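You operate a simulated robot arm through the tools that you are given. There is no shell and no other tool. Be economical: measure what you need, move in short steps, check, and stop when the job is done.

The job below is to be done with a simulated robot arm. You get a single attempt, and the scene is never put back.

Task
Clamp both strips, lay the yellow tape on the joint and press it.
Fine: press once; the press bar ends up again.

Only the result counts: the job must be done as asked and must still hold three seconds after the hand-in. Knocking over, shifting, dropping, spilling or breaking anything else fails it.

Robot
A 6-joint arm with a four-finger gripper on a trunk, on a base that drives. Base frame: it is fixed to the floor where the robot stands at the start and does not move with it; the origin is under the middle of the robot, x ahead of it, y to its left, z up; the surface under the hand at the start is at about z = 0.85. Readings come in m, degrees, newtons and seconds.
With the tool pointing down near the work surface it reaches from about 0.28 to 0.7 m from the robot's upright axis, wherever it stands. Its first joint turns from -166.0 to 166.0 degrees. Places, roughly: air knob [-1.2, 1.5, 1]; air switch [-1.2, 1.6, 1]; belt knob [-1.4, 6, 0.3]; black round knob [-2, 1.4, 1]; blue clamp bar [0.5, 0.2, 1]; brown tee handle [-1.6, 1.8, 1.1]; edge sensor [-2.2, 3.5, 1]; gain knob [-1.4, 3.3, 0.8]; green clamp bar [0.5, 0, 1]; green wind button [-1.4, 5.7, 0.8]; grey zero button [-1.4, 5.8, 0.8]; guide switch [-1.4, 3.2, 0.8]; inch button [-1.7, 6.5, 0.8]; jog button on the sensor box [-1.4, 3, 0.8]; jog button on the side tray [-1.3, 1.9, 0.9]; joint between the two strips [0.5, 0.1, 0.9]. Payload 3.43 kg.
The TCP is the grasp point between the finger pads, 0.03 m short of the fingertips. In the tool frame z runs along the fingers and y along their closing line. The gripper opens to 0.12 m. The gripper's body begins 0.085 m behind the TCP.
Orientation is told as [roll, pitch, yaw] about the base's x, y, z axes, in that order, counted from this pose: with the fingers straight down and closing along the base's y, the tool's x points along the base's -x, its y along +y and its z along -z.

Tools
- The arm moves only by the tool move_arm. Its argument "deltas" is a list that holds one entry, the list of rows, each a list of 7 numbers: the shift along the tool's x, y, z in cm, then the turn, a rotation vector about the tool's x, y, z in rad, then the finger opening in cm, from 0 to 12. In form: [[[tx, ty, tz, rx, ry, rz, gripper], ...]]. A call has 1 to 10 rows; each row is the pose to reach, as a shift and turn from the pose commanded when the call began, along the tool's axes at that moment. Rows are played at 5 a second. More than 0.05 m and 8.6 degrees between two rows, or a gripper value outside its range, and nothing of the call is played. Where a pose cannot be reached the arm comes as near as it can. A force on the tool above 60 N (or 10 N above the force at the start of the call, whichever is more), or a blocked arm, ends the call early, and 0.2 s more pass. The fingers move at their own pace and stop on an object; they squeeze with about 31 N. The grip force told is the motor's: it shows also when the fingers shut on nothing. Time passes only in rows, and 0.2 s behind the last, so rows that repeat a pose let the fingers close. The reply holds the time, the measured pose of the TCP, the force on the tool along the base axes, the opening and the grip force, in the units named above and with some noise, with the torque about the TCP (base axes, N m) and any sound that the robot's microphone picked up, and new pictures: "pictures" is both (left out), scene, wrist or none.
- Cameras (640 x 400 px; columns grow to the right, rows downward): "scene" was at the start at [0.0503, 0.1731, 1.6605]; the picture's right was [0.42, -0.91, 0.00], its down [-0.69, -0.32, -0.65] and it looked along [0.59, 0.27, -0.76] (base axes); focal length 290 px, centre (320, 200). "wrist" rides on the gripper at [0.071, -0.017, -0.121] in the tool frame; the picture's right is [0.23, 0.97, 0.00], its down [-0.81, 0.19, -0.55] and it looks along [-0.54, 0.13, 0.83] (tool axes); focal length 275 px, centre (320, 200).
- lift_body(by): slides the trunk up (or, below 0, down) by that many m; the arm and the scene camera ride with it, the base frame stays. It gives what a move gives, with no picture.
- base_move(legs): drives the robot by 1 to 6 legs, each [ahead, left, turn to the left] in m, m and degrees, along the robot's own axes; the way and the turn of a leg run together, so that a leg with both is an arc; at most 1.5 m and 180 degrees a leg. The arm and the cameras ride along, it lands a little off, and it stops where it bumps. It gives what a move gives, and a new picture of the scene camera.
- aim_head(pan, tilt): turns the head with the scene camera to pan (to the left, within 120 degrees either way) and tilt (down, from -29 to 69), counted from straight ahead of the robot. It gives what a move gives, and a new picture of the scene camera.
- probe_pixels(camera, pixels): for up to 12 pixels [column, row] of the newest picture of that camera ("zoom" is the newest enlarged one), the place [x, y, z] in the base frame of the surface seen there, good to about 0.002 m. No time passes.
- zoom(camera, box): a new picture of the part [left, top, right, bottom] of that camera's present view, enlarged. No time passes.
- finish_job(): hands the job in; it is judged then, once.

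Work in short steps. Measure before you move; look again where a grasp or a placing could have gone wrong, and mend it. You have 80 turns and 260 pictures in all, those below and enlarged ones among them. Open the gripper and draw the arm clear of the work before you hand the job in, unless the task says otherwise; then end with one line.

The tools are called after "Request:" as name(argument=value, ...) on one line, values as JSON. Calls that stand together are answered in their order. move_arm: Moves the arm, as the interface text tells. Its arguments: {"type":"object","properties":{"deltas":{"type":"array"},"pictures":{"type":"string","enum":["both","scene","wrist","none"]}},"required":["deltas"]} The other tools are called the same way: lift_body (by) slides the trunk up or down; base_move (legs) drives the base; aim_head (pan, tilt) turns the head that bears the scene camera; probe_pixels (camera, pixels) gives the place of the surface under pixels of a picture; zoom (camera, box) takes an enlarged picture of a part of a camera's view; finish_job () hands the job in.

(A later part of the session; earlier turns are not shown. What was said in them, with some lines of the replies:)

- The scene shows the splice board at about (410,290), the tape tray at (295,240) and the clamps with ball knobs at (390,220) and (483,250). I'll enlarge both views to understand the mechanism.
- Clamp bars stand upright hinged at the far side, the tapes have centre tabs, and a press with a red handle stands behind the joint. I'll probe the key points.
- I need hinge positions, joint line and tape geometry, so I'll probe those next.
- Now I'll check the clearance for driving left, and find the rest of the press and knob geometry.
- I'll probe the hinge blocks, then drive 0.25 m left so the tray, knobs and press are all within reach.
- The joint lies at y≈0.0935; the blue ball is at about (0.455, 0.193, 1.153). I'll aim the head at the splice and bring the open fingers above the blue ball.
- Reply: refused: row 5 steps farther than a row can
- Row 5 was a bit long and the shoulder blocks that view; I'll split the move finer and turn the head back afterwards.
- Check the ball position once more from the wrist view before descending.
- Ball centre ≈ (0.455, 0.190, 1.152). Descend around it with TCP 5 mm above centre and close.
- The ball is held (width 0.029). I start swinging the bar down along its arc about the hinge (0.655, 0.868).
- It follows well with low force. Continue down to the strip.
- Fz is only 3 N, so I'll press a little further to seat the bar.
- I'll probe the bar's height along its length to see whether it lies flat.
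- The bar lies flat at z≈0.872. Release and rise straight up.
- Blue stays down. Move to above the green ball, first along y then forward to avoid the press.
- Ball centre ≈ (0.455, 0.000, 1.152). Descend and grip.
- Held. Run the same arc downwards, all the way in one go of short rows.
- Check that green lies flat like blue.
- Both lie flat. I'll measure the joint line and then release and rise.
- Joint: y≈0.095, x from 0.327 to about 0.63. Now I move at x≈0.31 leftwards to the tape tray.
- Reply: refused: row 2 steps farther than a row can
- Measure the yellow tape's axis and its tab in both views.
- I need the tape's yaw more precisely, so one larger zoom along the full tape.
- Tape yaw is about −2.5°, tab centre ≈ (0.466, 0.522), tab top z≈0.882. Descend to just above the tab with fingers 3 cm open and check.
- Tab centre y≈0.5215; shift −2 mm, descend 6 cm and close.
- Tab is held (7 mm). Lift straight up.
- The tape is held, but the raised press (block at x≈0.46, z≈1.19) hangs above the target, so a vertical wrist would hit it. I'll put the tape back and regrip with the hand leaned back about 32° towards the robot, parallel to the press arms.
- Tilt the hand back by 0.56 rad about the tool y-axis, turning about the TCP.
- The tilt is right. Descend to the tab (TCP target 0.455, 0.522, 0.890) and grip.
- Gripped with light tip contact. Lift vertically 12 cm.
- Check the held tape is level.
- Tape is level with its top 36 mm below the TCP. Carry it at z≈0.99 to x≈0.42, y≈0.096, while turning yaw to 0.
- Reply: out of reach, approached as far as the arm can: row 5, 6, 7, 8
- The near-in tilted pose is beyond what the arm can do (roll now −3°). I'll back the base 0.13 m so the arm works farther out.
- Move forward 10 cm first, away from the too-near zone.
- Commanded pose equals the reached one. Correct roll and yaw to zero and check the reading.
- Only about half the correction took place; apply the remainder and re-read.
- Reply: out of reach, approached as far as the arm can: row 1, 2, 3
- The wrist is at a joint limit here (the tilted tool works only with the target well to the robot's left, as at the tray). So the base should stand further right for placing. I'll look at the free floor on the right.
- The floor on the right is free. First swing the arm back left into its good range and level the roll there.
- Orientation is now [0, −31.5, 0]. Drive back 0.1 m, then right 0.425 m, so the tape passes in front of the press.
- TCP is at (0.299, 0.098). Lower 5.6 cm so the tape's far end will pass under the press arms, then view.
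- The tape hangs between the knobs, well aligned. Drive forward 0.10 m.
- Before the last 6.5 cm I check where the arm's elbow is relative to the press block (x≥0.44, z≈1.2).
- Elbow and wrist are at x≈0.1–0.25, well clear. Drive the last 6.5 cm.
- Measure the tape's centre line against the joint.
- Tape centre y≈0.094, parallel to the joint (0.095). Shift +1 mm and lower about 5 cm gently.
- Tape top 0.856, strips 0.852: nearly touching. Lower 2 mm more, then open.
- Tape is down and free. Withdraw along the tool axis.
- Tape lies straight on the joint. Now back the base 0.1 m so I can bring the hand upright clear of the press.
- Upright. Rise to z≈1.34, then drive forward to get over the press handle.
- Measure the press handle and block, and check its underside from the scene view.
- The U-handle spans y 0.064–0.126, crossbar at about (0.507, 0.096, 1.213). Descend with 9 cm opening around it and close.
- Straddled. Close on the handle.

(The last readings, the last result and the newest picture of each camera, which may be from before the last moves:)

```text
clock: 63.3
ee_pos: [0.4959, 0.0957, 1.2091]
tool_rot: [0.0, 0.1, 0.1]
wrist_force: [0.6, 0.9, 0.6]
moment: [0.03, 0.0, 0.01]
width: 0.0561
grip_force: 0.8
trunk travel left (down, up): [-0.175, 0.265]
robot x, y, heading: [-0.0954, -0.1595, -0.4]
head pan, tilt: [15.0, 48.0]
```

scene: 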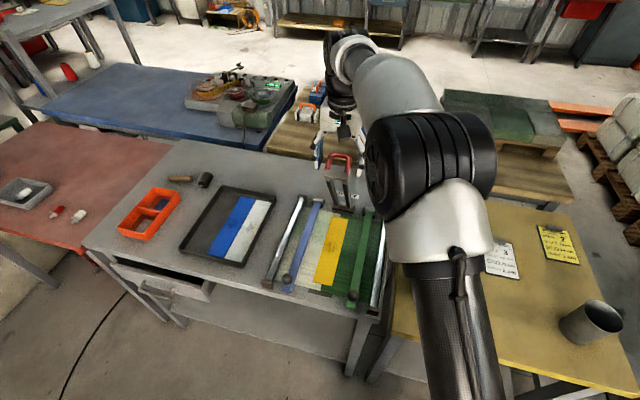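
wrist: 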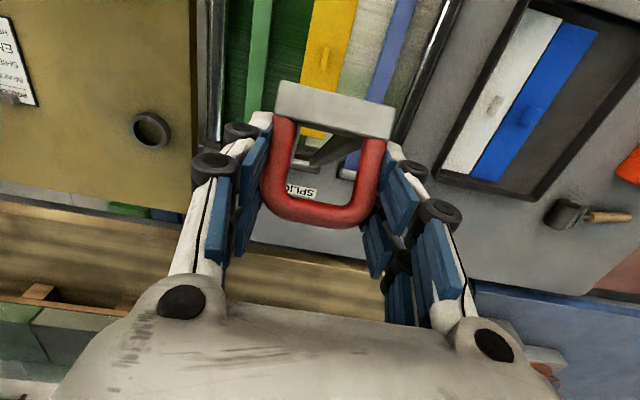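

Swing the press down along its arc about (0.658, 0.868), first half.

Request:
move_arm(deltas=[[[0, 0, 0, 0, 0, 0, 4.5], [0, 0, 0, 0, 0, 0, 4.5], [2.67, 0, 1.41, 0, 0, 0, 4.5], [5.45, 0, 3.18, 0, 0, 0, 4.5], [8.07, 0, 5.18, 0, 0, 0, 4.5], [10.49, 0, 7.41, 0, 0, 0, 4.5], [12.72, 0, 9.83, 0, 0, 0, 4.5], [14.72, 0, 12.45, 0, 0, 0, 4.5], [16.49, 0, 15.22, 0, 0, 0, 4.5]]])

```text
clock: 65.3
ee_pos: [0.3292, 0.0939, 1.0582]
tool_rot: [-0.1, 0.2, 0.1]
wrist_force: [0.8, 6.1, -2.9]
moment: [-0.38, 0.18, 0.08]
width: 0.0505
grip_force: 17.5
trunk travel left (down, up): [-0.175, 0.265]
robot x, y, heading: [-0.0934, -0.159, -0.0]
head pan, tilt: [15.0, 48.0]
```

scene: 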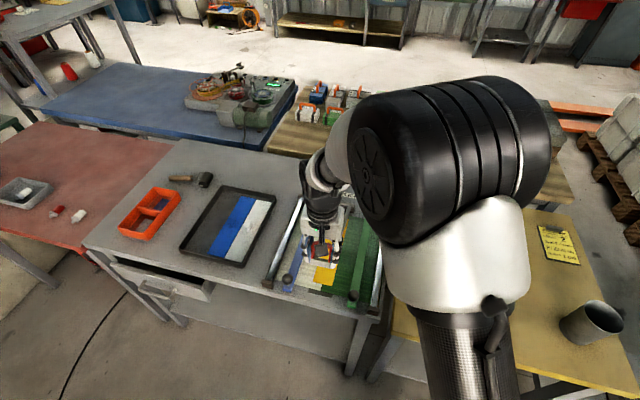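
wrist: 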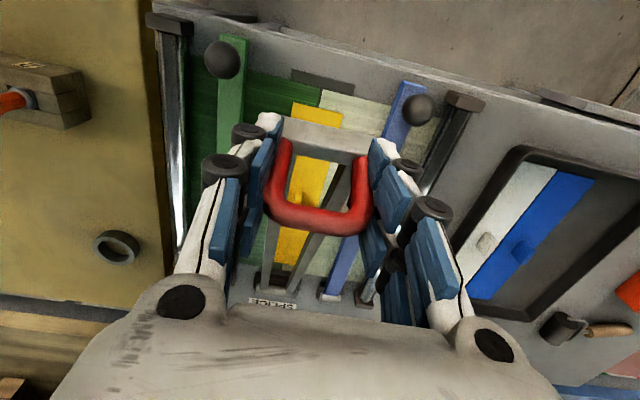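

It follows with low force. Continue down nearly to contact.

Request:
move_arm(deltas=[[[1.52, 0, 2.93, 0, 0, 0, 4.5], [2.78, 0, 5.97, 0, 0, 0, 4.5], [3.77, 0, 9.11, 0, 0, 0, 4.5], [4.3, 0, 11.4, 0, 0, 0, 4.5], [4.55, 0, 12.8, 0, 0, 0, 4.5]]])

Request:
zoom(camera="scene", box=[250, 180, 400, 310])

```text
clock: 66.5
ee_pos: [0.2841, 0.0945, 0.9283]
tool_rot: [0.0, 0.1, 0.1]
wrist_force: [-10.0, 3.2, 3.9]
moment: [-0.25, -0.74, 0.03]
width: 0.0502
grip_force: 45.0
trunk travel left (down, up): [-0.175, 0.265]
robot x, y, heading: [-0.0961, -0.159, -0.3]
head pan, tilt: [15.0, 48.0]
```

scene: 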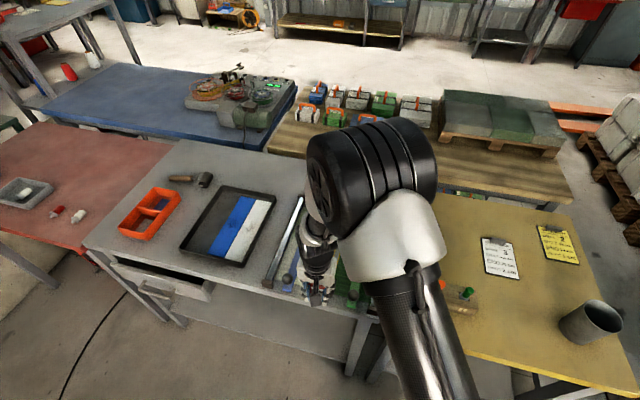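
wrist: 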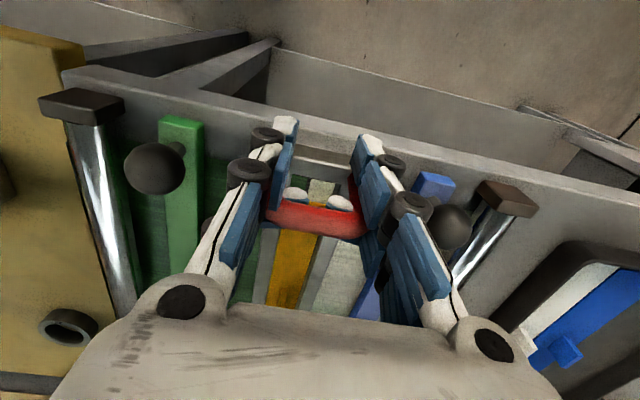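

```text
3.08 times, centred on (325, 245) of scene
```

zoom: 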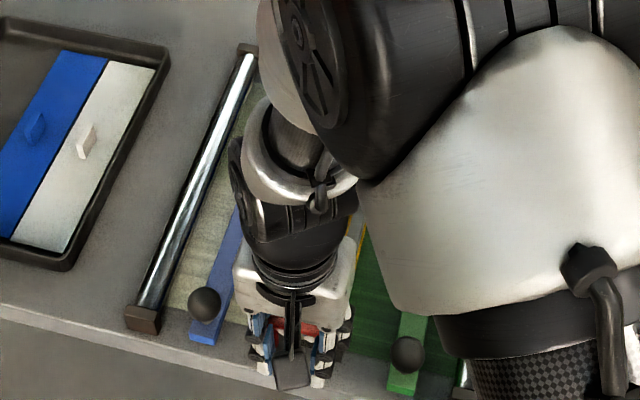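

Nearly flat; check the rails' height, then continue down with force.

Request:
probe_pixels(camera="wrist", pixels=[[264, 270], [255, 295], [318, 275], [308, 295], [325, 166], [290, 270], [315, 222]])

Request:
move_arm(deltas=[[[0.1, 0, 0.6, 0, 0, 0, 4.5], [0.12, 0, 1.1, 0, 0, 0, 4.5], [0.14, 0, 1.6, 0, 0, 0, 4.5]]], pictures="wrist")

```text
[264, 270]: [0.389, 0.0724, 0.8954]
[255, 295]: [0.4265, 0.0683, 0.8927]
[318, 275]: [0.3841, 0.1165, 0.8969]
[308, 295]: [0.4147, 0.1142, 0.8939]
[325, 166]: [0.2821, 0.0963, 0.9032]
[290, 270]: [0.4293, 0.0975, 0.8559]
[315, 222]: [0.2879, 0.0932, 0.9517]
```

```text
clock: 67.3
ee_pos: [0.2819, 0.0943, 0.9148]
tool_rot: [-0.1, 0.1, 0.2]
wrist_force: [-16.6, -0.7, 4.8]
moment: [-0.08, -0.92, -0.01]
width: 0.0499
grip_force: 45.0
trunk travel left (down, up): [-0.175, 0.265]
robot x, y, heading: [-0.0938, -0.1556, -0.2]
head pan, tilt: [15.0, 48.0]
```

wrist: 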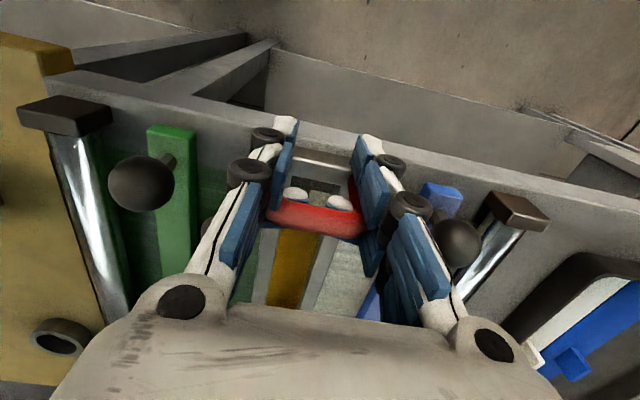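

Contact not yet (Fz≈5). Ease 2 mm outward in x and continue down firmly.

Request:
move_arm(deltas=[[[0.2, 0, 0.5, 0, 0, 0, 4.5], [0.2, 0, 1.0, 0, 0, 0, 4.5], [0.2, 0, 1.5, 0, 0, 0, 4.5], [0.2, 0, 2.0, 0, 0, 0, 4.5]]], pictures="wrist")

Request:
probe_pixels(camera="wrist", pixels=[[260, 275], [255, 290], [322, 275], [325, 163], [290, 270], [315, 222]])

```text
clock: 68.3
ee_pos: [0.2815, 0.0941, 0.8964]
tool_rot: [0.1, -0.3, 0.0]
wrist_force: [-6.1, -0.7, 26.6]
moment: [0.04, -0.33, 0.03]
width: 0.0507
grip_force: 45.2
trunk travel left (down, up): [-0.175, 0.265]
robot x, y, heading: [-0.0943, -0.1615, -0.5]
head pan, tilt: [15.0, 48.0]
```

wrist: 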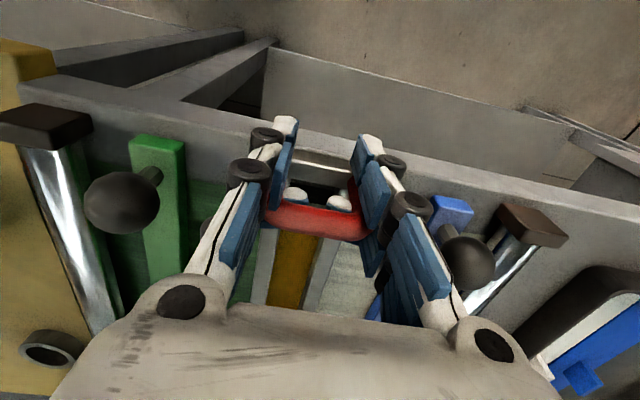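

```text
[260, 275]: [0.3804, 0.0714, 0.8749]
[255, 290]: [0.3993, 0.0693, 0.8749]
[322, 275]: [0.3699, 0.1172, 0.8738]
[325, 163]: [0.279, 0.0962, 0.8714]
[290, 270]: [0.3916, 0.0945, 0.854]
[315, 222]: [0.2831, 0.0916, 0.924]
```

The bar is flat on the tape (rails 0.875) with 27 N. Press a bit harder and hold a moment, in the same stroke.

Request:
move_arm(deltas=[[[0, 0, 0.3, 0, 0, 0, 4.5], [0, 0, 0.6, 0, 0, 0, 4.5], [0, 0, 0.6, 0, 0, 0, 4.5], [0, 0, 0.6, 0, 0, 0, 4.5], [0, 0, 0.6, 0, 0, 0, 4.5]]], pictures="none")

```text
clock: 69.5
ee_pos: [0.2813, 0.0941, 0.8878]
tool_rot: [-0.1, 0.1, 0.0]
wrist_force: [3.3, 3.0, -8.4]
moment: [-0.1, 0.88, 0.05]
width: 0.0522
grip_force: 34.5
trunk travel left (down, up): [-0.175, 0.265]
robot x, y, heading: [-0.0934, -0.1553, -0.5]
head pan, tilt: [15.0, 48.0]
```

The fingers slid a little along the handle at the end of the push. Look at the state before lifting.

Request:
move_arm(deltas=[[[0, 0, 0, 0, 0, 0, 4.5]]])

Request:
zoom(camera="wrist", box=[180, 90, 460, 320])

Request:
probe_pixels(camera="wrist", pixels=[[262, 270], [258, 285], [325, 265], [325, 163], [290, 270], [315, 220]])

```text
clock: 69.9
ee_pos: [0.2827, 0.0947, 0.8876]
tool_rot: [-0.2, 0.1, -0.1]
wrist_force: [2.8, 3.6, -9.8]
moment: [-0.24, 1.28, -0.1]
width: 0.052
grip_force: 45.0
trunk travel left (down, up): [-0.175, 0.265]
robot x, y, heading: [-0.0938, -0.157, -0.3]
head pan, tilt: [15.0, 48.0]
```

scene: 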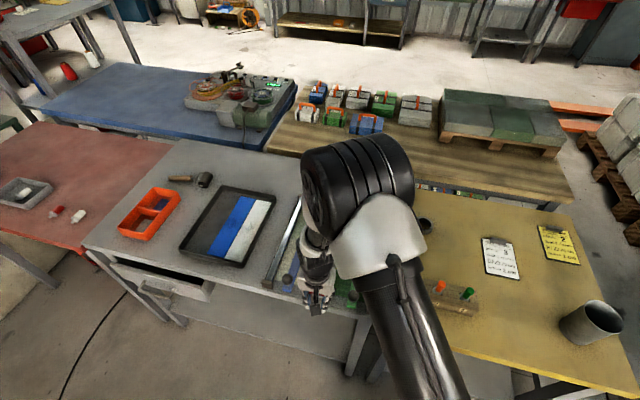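
wrist: 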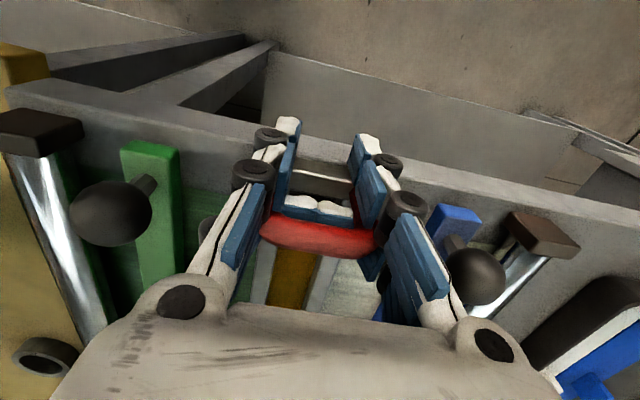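

```text
1.74 times, centred on (320, 205) of wrist
```

zoom: 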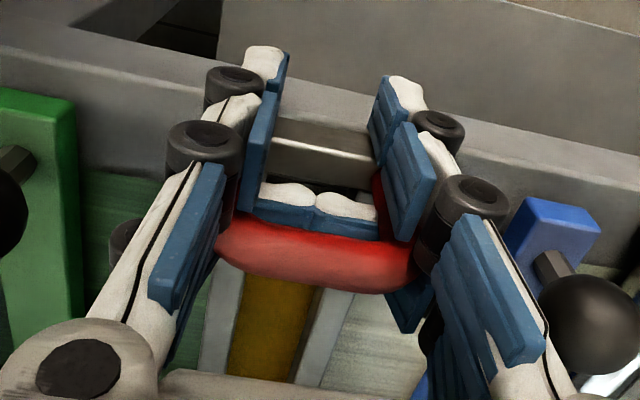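

```text
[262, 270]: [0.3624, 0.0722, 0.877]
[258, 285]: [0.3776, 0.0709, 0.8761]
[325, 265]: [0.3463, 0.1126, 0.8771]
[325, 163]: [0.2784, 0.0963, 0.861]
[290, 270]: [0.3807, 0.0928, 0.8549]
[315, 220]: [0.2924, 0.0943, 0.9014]
```

The bar lies fully down on its stop (rails level at 0.876) and has been pressed firmly, so now I raise it back along the arc.

Request:
move_arm(deltas=[[[-0.15, 0, -1.6, 0, 0, 0, 4.5], [-0.31, 0, -3.27, 0, 0, 0, 4.5], [-0.91, 0, -6.5, 0, 0, 0, 4.5], [-1.79, 0, -9.65, 0, 0, 0, 4.5], [-2.94, 0, -12.72, 0, 0, 0, 4.5], [-4.35, 0, -15.68, 0, 0, 0, 4.5]]])

```text
clock: 71.3
ee_pos: [0.3271, 0.0939, 1.0453]
tool_rot: [0.0, 0.1, -0.1]
wrist_force: [4.9, -3.5, -8.8]
moment: [0.72, -0.02, -0.46]
width: 0.0501
grip_force: 42.0
trunk travel left (down, up): [-0.175, 0.265]
robot x, y, heading: [-0.0959, -0.1601, -0.5]
head pan, tilt: [15.0, 48.0]
```

scene: 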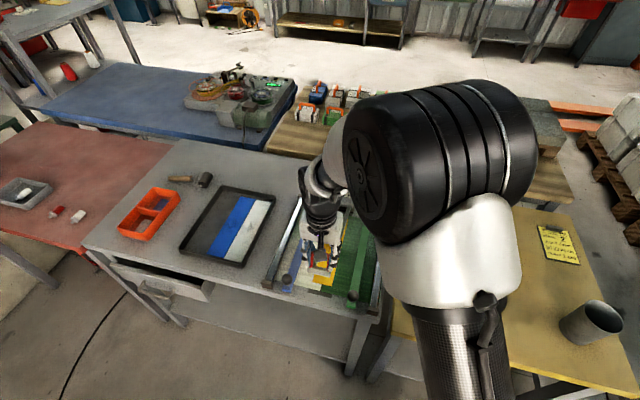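
wrist: 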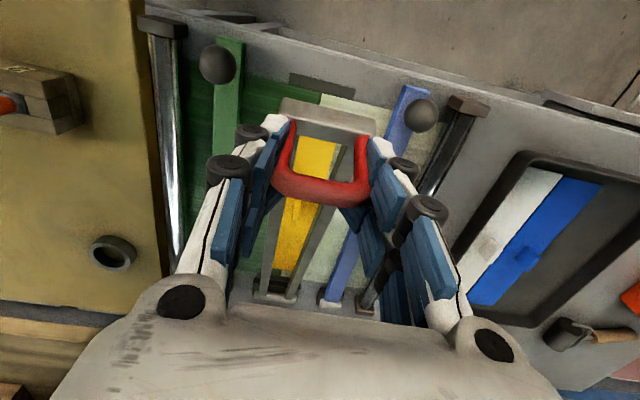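

The bar rises with the hand and the tape stays. Continue up to about the original angle.

Request:
move_arm(deltas=[[[-1.66, 0, -2.83, 0, 0, 0, 4.5], [-3.57, 0, -5.5, 0, 0, 0, 4.5], [-5.69, 0, -7.99, 0, 0, 0, 4.5], [-8.04, 0, -10.29, 0, 0, 0, 4.5], [-10.56, 0, -12.37, 0, 0, 0, 4.5], [-13.27, 0, -14.23, 0, 0, 0, 4.5], [-13.27, 0, -14.23, 0, 0, 0, 4.5]]])

Request:
probe_pixels(camera="wrist", pixels=[[320, 120], [300, 110], [340, 125], [320, 210], [320, 190]])

```text
clock: 72.9
ee_pos: [0.4608, 0.0936, 1.1842]
tool_rot: [-0.1, 0.3, 0.1]
wrist_force: [10.4, 2.4, -33.5]
moment: [-0.09, 0.71, 0.05]
width: 0.05
grip_force: 44.7
trunk travel left (down, up): [-0.175, 0.265]
robot x, y, heading: [-0.0961, -0.1556, -0.3]
head pan, tilt: [15.0, 48.0]
```

scene: 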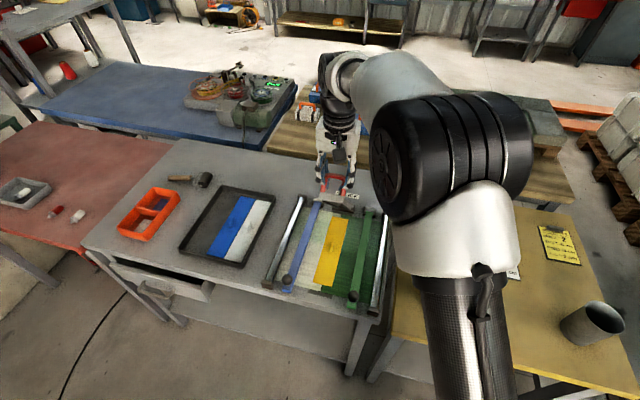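
wrist: 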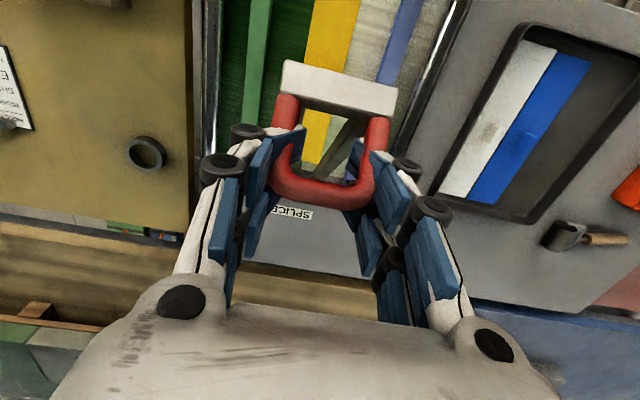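

```text
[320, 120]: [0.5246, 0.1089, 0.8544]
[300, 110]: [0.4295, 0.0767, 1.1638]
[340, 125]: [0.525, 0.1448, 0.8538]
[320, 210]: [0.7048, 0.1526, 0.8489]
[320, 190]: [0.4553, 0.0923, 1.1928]
```

The bar is about 6.5° short of its original angle, and the force is radial. Continue on a slightly smaller radius.

Request:
move_arm(deltas=[[[-1.0, 0, 0, 0, 0, 0, 4.5], [-2.1, 0, -0.6, 0, 0, 0, 4.5], [-3.2, 0, -1.1, 0, 0, 0, 4.5], [-4.1, 0, -1.5, 0, 0, 0, 4.5], [-4.1, 0, -1.5, 0, 0, 0, 4.5]]], pictures="wrist")

Request:
probe_pixels(camera="wrist", pixels=[[300, 100], [320, 105], [300, 110], [325, 190], [325, 200], [325, 210]])

```text
clock: 74.1
ee_pos: [0.4998, 0.0951, 1.2028]
tool_rot: [0.1, -0.1, 0.1]
wrist_force: [-5.6, -0.2, -1.9]
moment: [-0.02, 0.04, -0.02]
width: 0.05
grip_force: 45.3
trunk travel left (down, up): [-0.175, 0.265]
robot x, y, heading: [-0.0927, -0.1572, -0.2]
head pan, tilt: [15.0, 48.0]
```

wrist: 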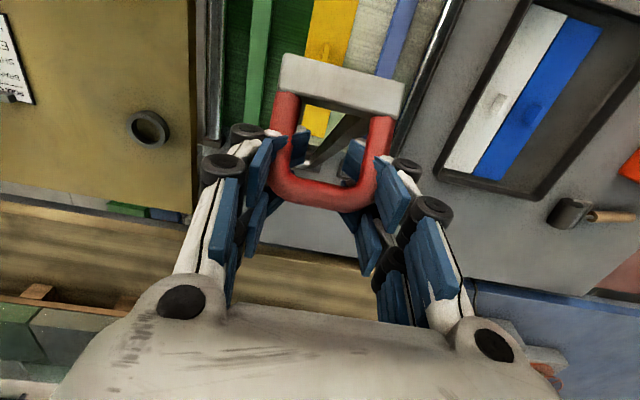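

```text
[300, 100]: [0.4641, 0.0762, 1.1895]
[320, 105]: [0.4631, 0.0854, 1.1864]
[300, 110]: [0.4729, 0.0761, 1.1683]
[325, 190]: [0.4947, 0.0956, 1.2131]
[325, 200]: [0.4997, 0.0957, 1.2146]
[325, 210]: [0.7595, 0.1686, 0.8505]
```

Almost at the original angle; push 1 cm more towards the stop.

Request:
move_arm(deltas=[[[-0.5, 0, -0.2, 0, 0, 0, 4.5], [-1.0, 0, -0.4, 0, 0, 0, 4.5], [-1.0, 0, -0.4, 0, 0, 0, 4.5]]], pictures="wrist")

Request:
probe_pixels(camera="wrist", pixels=[[300, 70], [320, 90], [325, 185], [325, 195], [325, 200]])

```text
clock: 74.9
ee_pos: [0.5085, 0.0944, 1.2065]
tool_rot: [-0.1, 0.0, 0.1]
wrist_force: [-8.8, -1.9, -4.9]
moment: [0.1, 0.06, -0.03]
width: 0.0495
grip_force: 44.7
trunk travel left (down, up): [-0.175, 0.265]
robot x, y, heading: [-0.098, -0.1592, -0.4]
head pan, tilt: [15.0, 48.0]
```

wrist: 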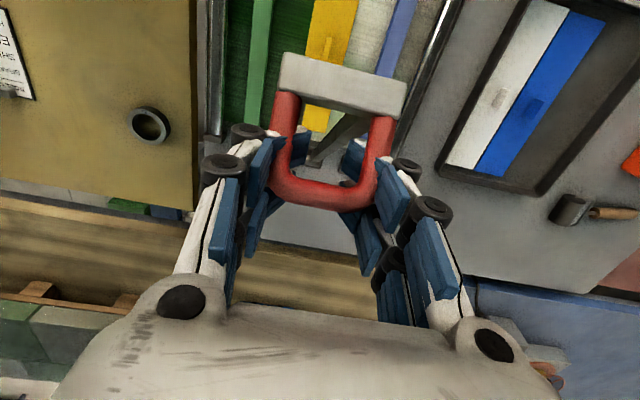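

```text
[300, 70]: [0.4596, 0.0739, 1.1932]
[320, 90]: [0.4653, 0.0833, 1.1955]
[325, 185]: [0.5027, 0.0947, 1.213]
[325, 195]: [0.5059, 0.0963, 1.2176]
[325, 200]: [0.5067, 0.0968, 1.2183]
```

The handle is back at its original place (0.507, 1.218). Open the fingers and rise.

Request:
move_arm(deltas=[[[0, 0, 0, 0, 0, 0, 6.5], [0, 0, 0, 0, 0, 0, 9], [0, 0, 0, 0, 0, 0, 9], [0, 0, -3, 0, 0, 0, 9], [0, 0, -7, 0, 0, 0, 9], [0, 0, -11, 0, 0, 0, 9], [0, 0, -14, 0, 0, 0, 9]]])

Request:
zoom(camera="wrist", box=[160, 0, 480, 200])

Request:
zoom(camera="scene", box=[240, 140, 400, 310])

```text
clock: 76.5
ee_pos: [0.4874, 0.0851, 1.3337]
tool_rot: [-0.1, 0.0, 0.1]
wrist_force: [0.1, -0.3, 0.1]
moment: [-0.02, 0.05, 0.0]
width: 0.0904
grip_force: 0.1
out of reach, approached as far as the arm can: row 6, 7
trunk travel left (down, up): [-0.175, 0.265]
robot x, y, heading: [-0.0912, -0.1549, -0.2]
head pan, tilt: [15.0, 48.0]
```

scene: 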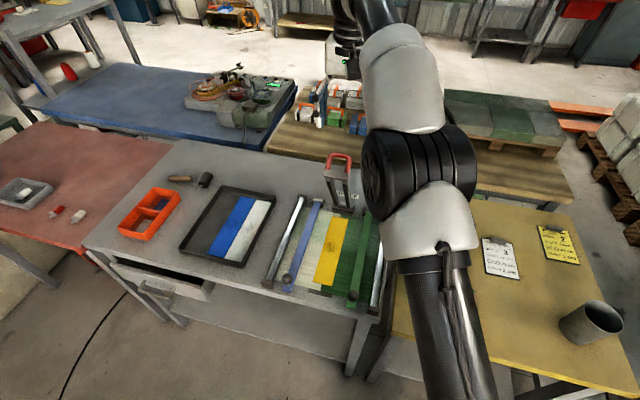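
wrist: 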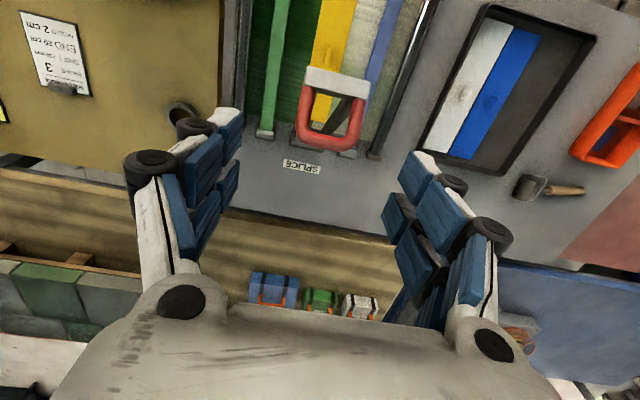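

```text
2.00 times, centred on (320, 100) of wrist
```

zoom: 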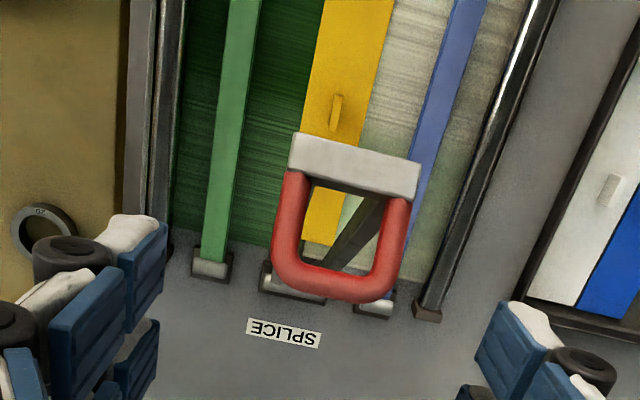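

```text
2.35 times, centred on (320, 225) of scene
```

zoom: 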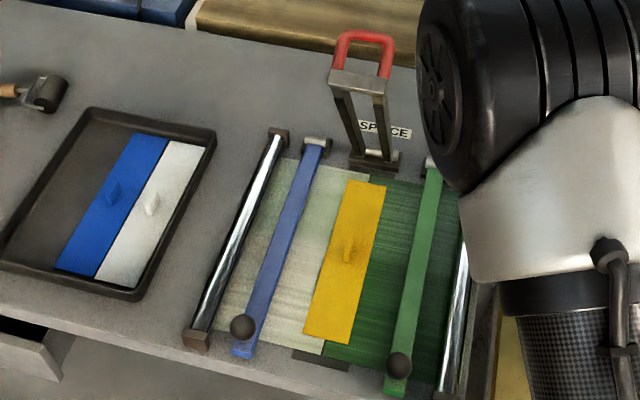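

The press stands up, the clamps are down and the tape lies on the joint. Final measurements of tape, bars and press.

Request:
probe_pixels(camera="zoom", pixels=[[351, 185], [382, 189], [348, 339], [308, 330], [330, 260], [372, 265], [300, 190], [255, 315], [425, 220], [400, 340], [365, 40], [325, 348]])

```text
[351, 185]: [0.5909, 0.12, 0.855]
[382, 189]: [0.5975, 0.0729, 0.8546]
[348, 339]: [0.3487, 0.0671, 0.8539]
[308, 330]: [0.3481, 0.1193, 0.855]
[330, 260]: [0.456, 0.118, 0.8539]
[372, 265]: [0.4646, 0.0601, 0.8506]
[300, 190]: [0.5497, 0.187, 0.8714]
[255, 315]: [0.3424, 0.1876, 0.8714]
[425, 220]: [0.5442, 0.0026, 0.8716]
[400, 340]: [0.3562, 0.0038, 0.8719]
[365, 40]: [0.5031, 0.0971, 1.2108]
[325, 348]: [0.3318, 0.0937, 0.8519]
```

Tape centred at y≈0.095 and pressed slightly lower (top 0.8545 vs 0.856 before), bars flat, press up. Back the robot away so the arm is clear.

Request:
base_move(legs=[[-0.3, 0, 0]])

Request:
zoom(camera="scene", box=[220, 100, 460, 260])

```text
clock: 78.5
ee_pos: [0.1882, 0.0895, 1.3353]
tool_rot: [0.0, 0.0, 0.4]
wrist_force: [0.0, 0.0, 0.4]
moment: [-0.01, -0.03, 0.0]
width: 0.0899
grip_force: 0.0
trunk travel left (down, up): [-0.175, 0.265]
robot x, y, heading: [-0.3963, -0.1572, 0.3]
head pan, tilt: [15.0, 48.0]
```

scene: 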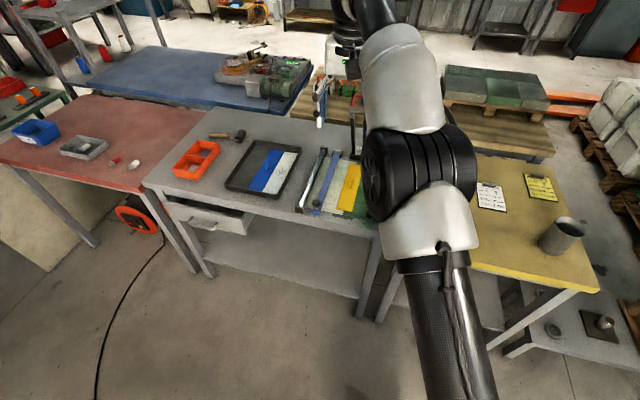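

```text
2.50 times, centred on (340, 180) of scene
```

zoom: 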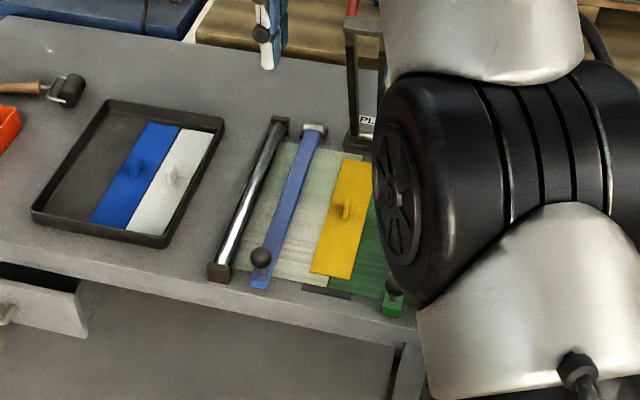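

Everything is in place and the arm is clear, so I hand in.

Request:
finish_job()

```text
The job is handed in.
```

Both strips are clamped and the yellow tape lies on the joint. It was pressed in one stroke, the press bar is up again, and the job is handed in. Contact force read about 27 N before the fingers slid a little on the handle at the end of the push, so the peak force was not measured.
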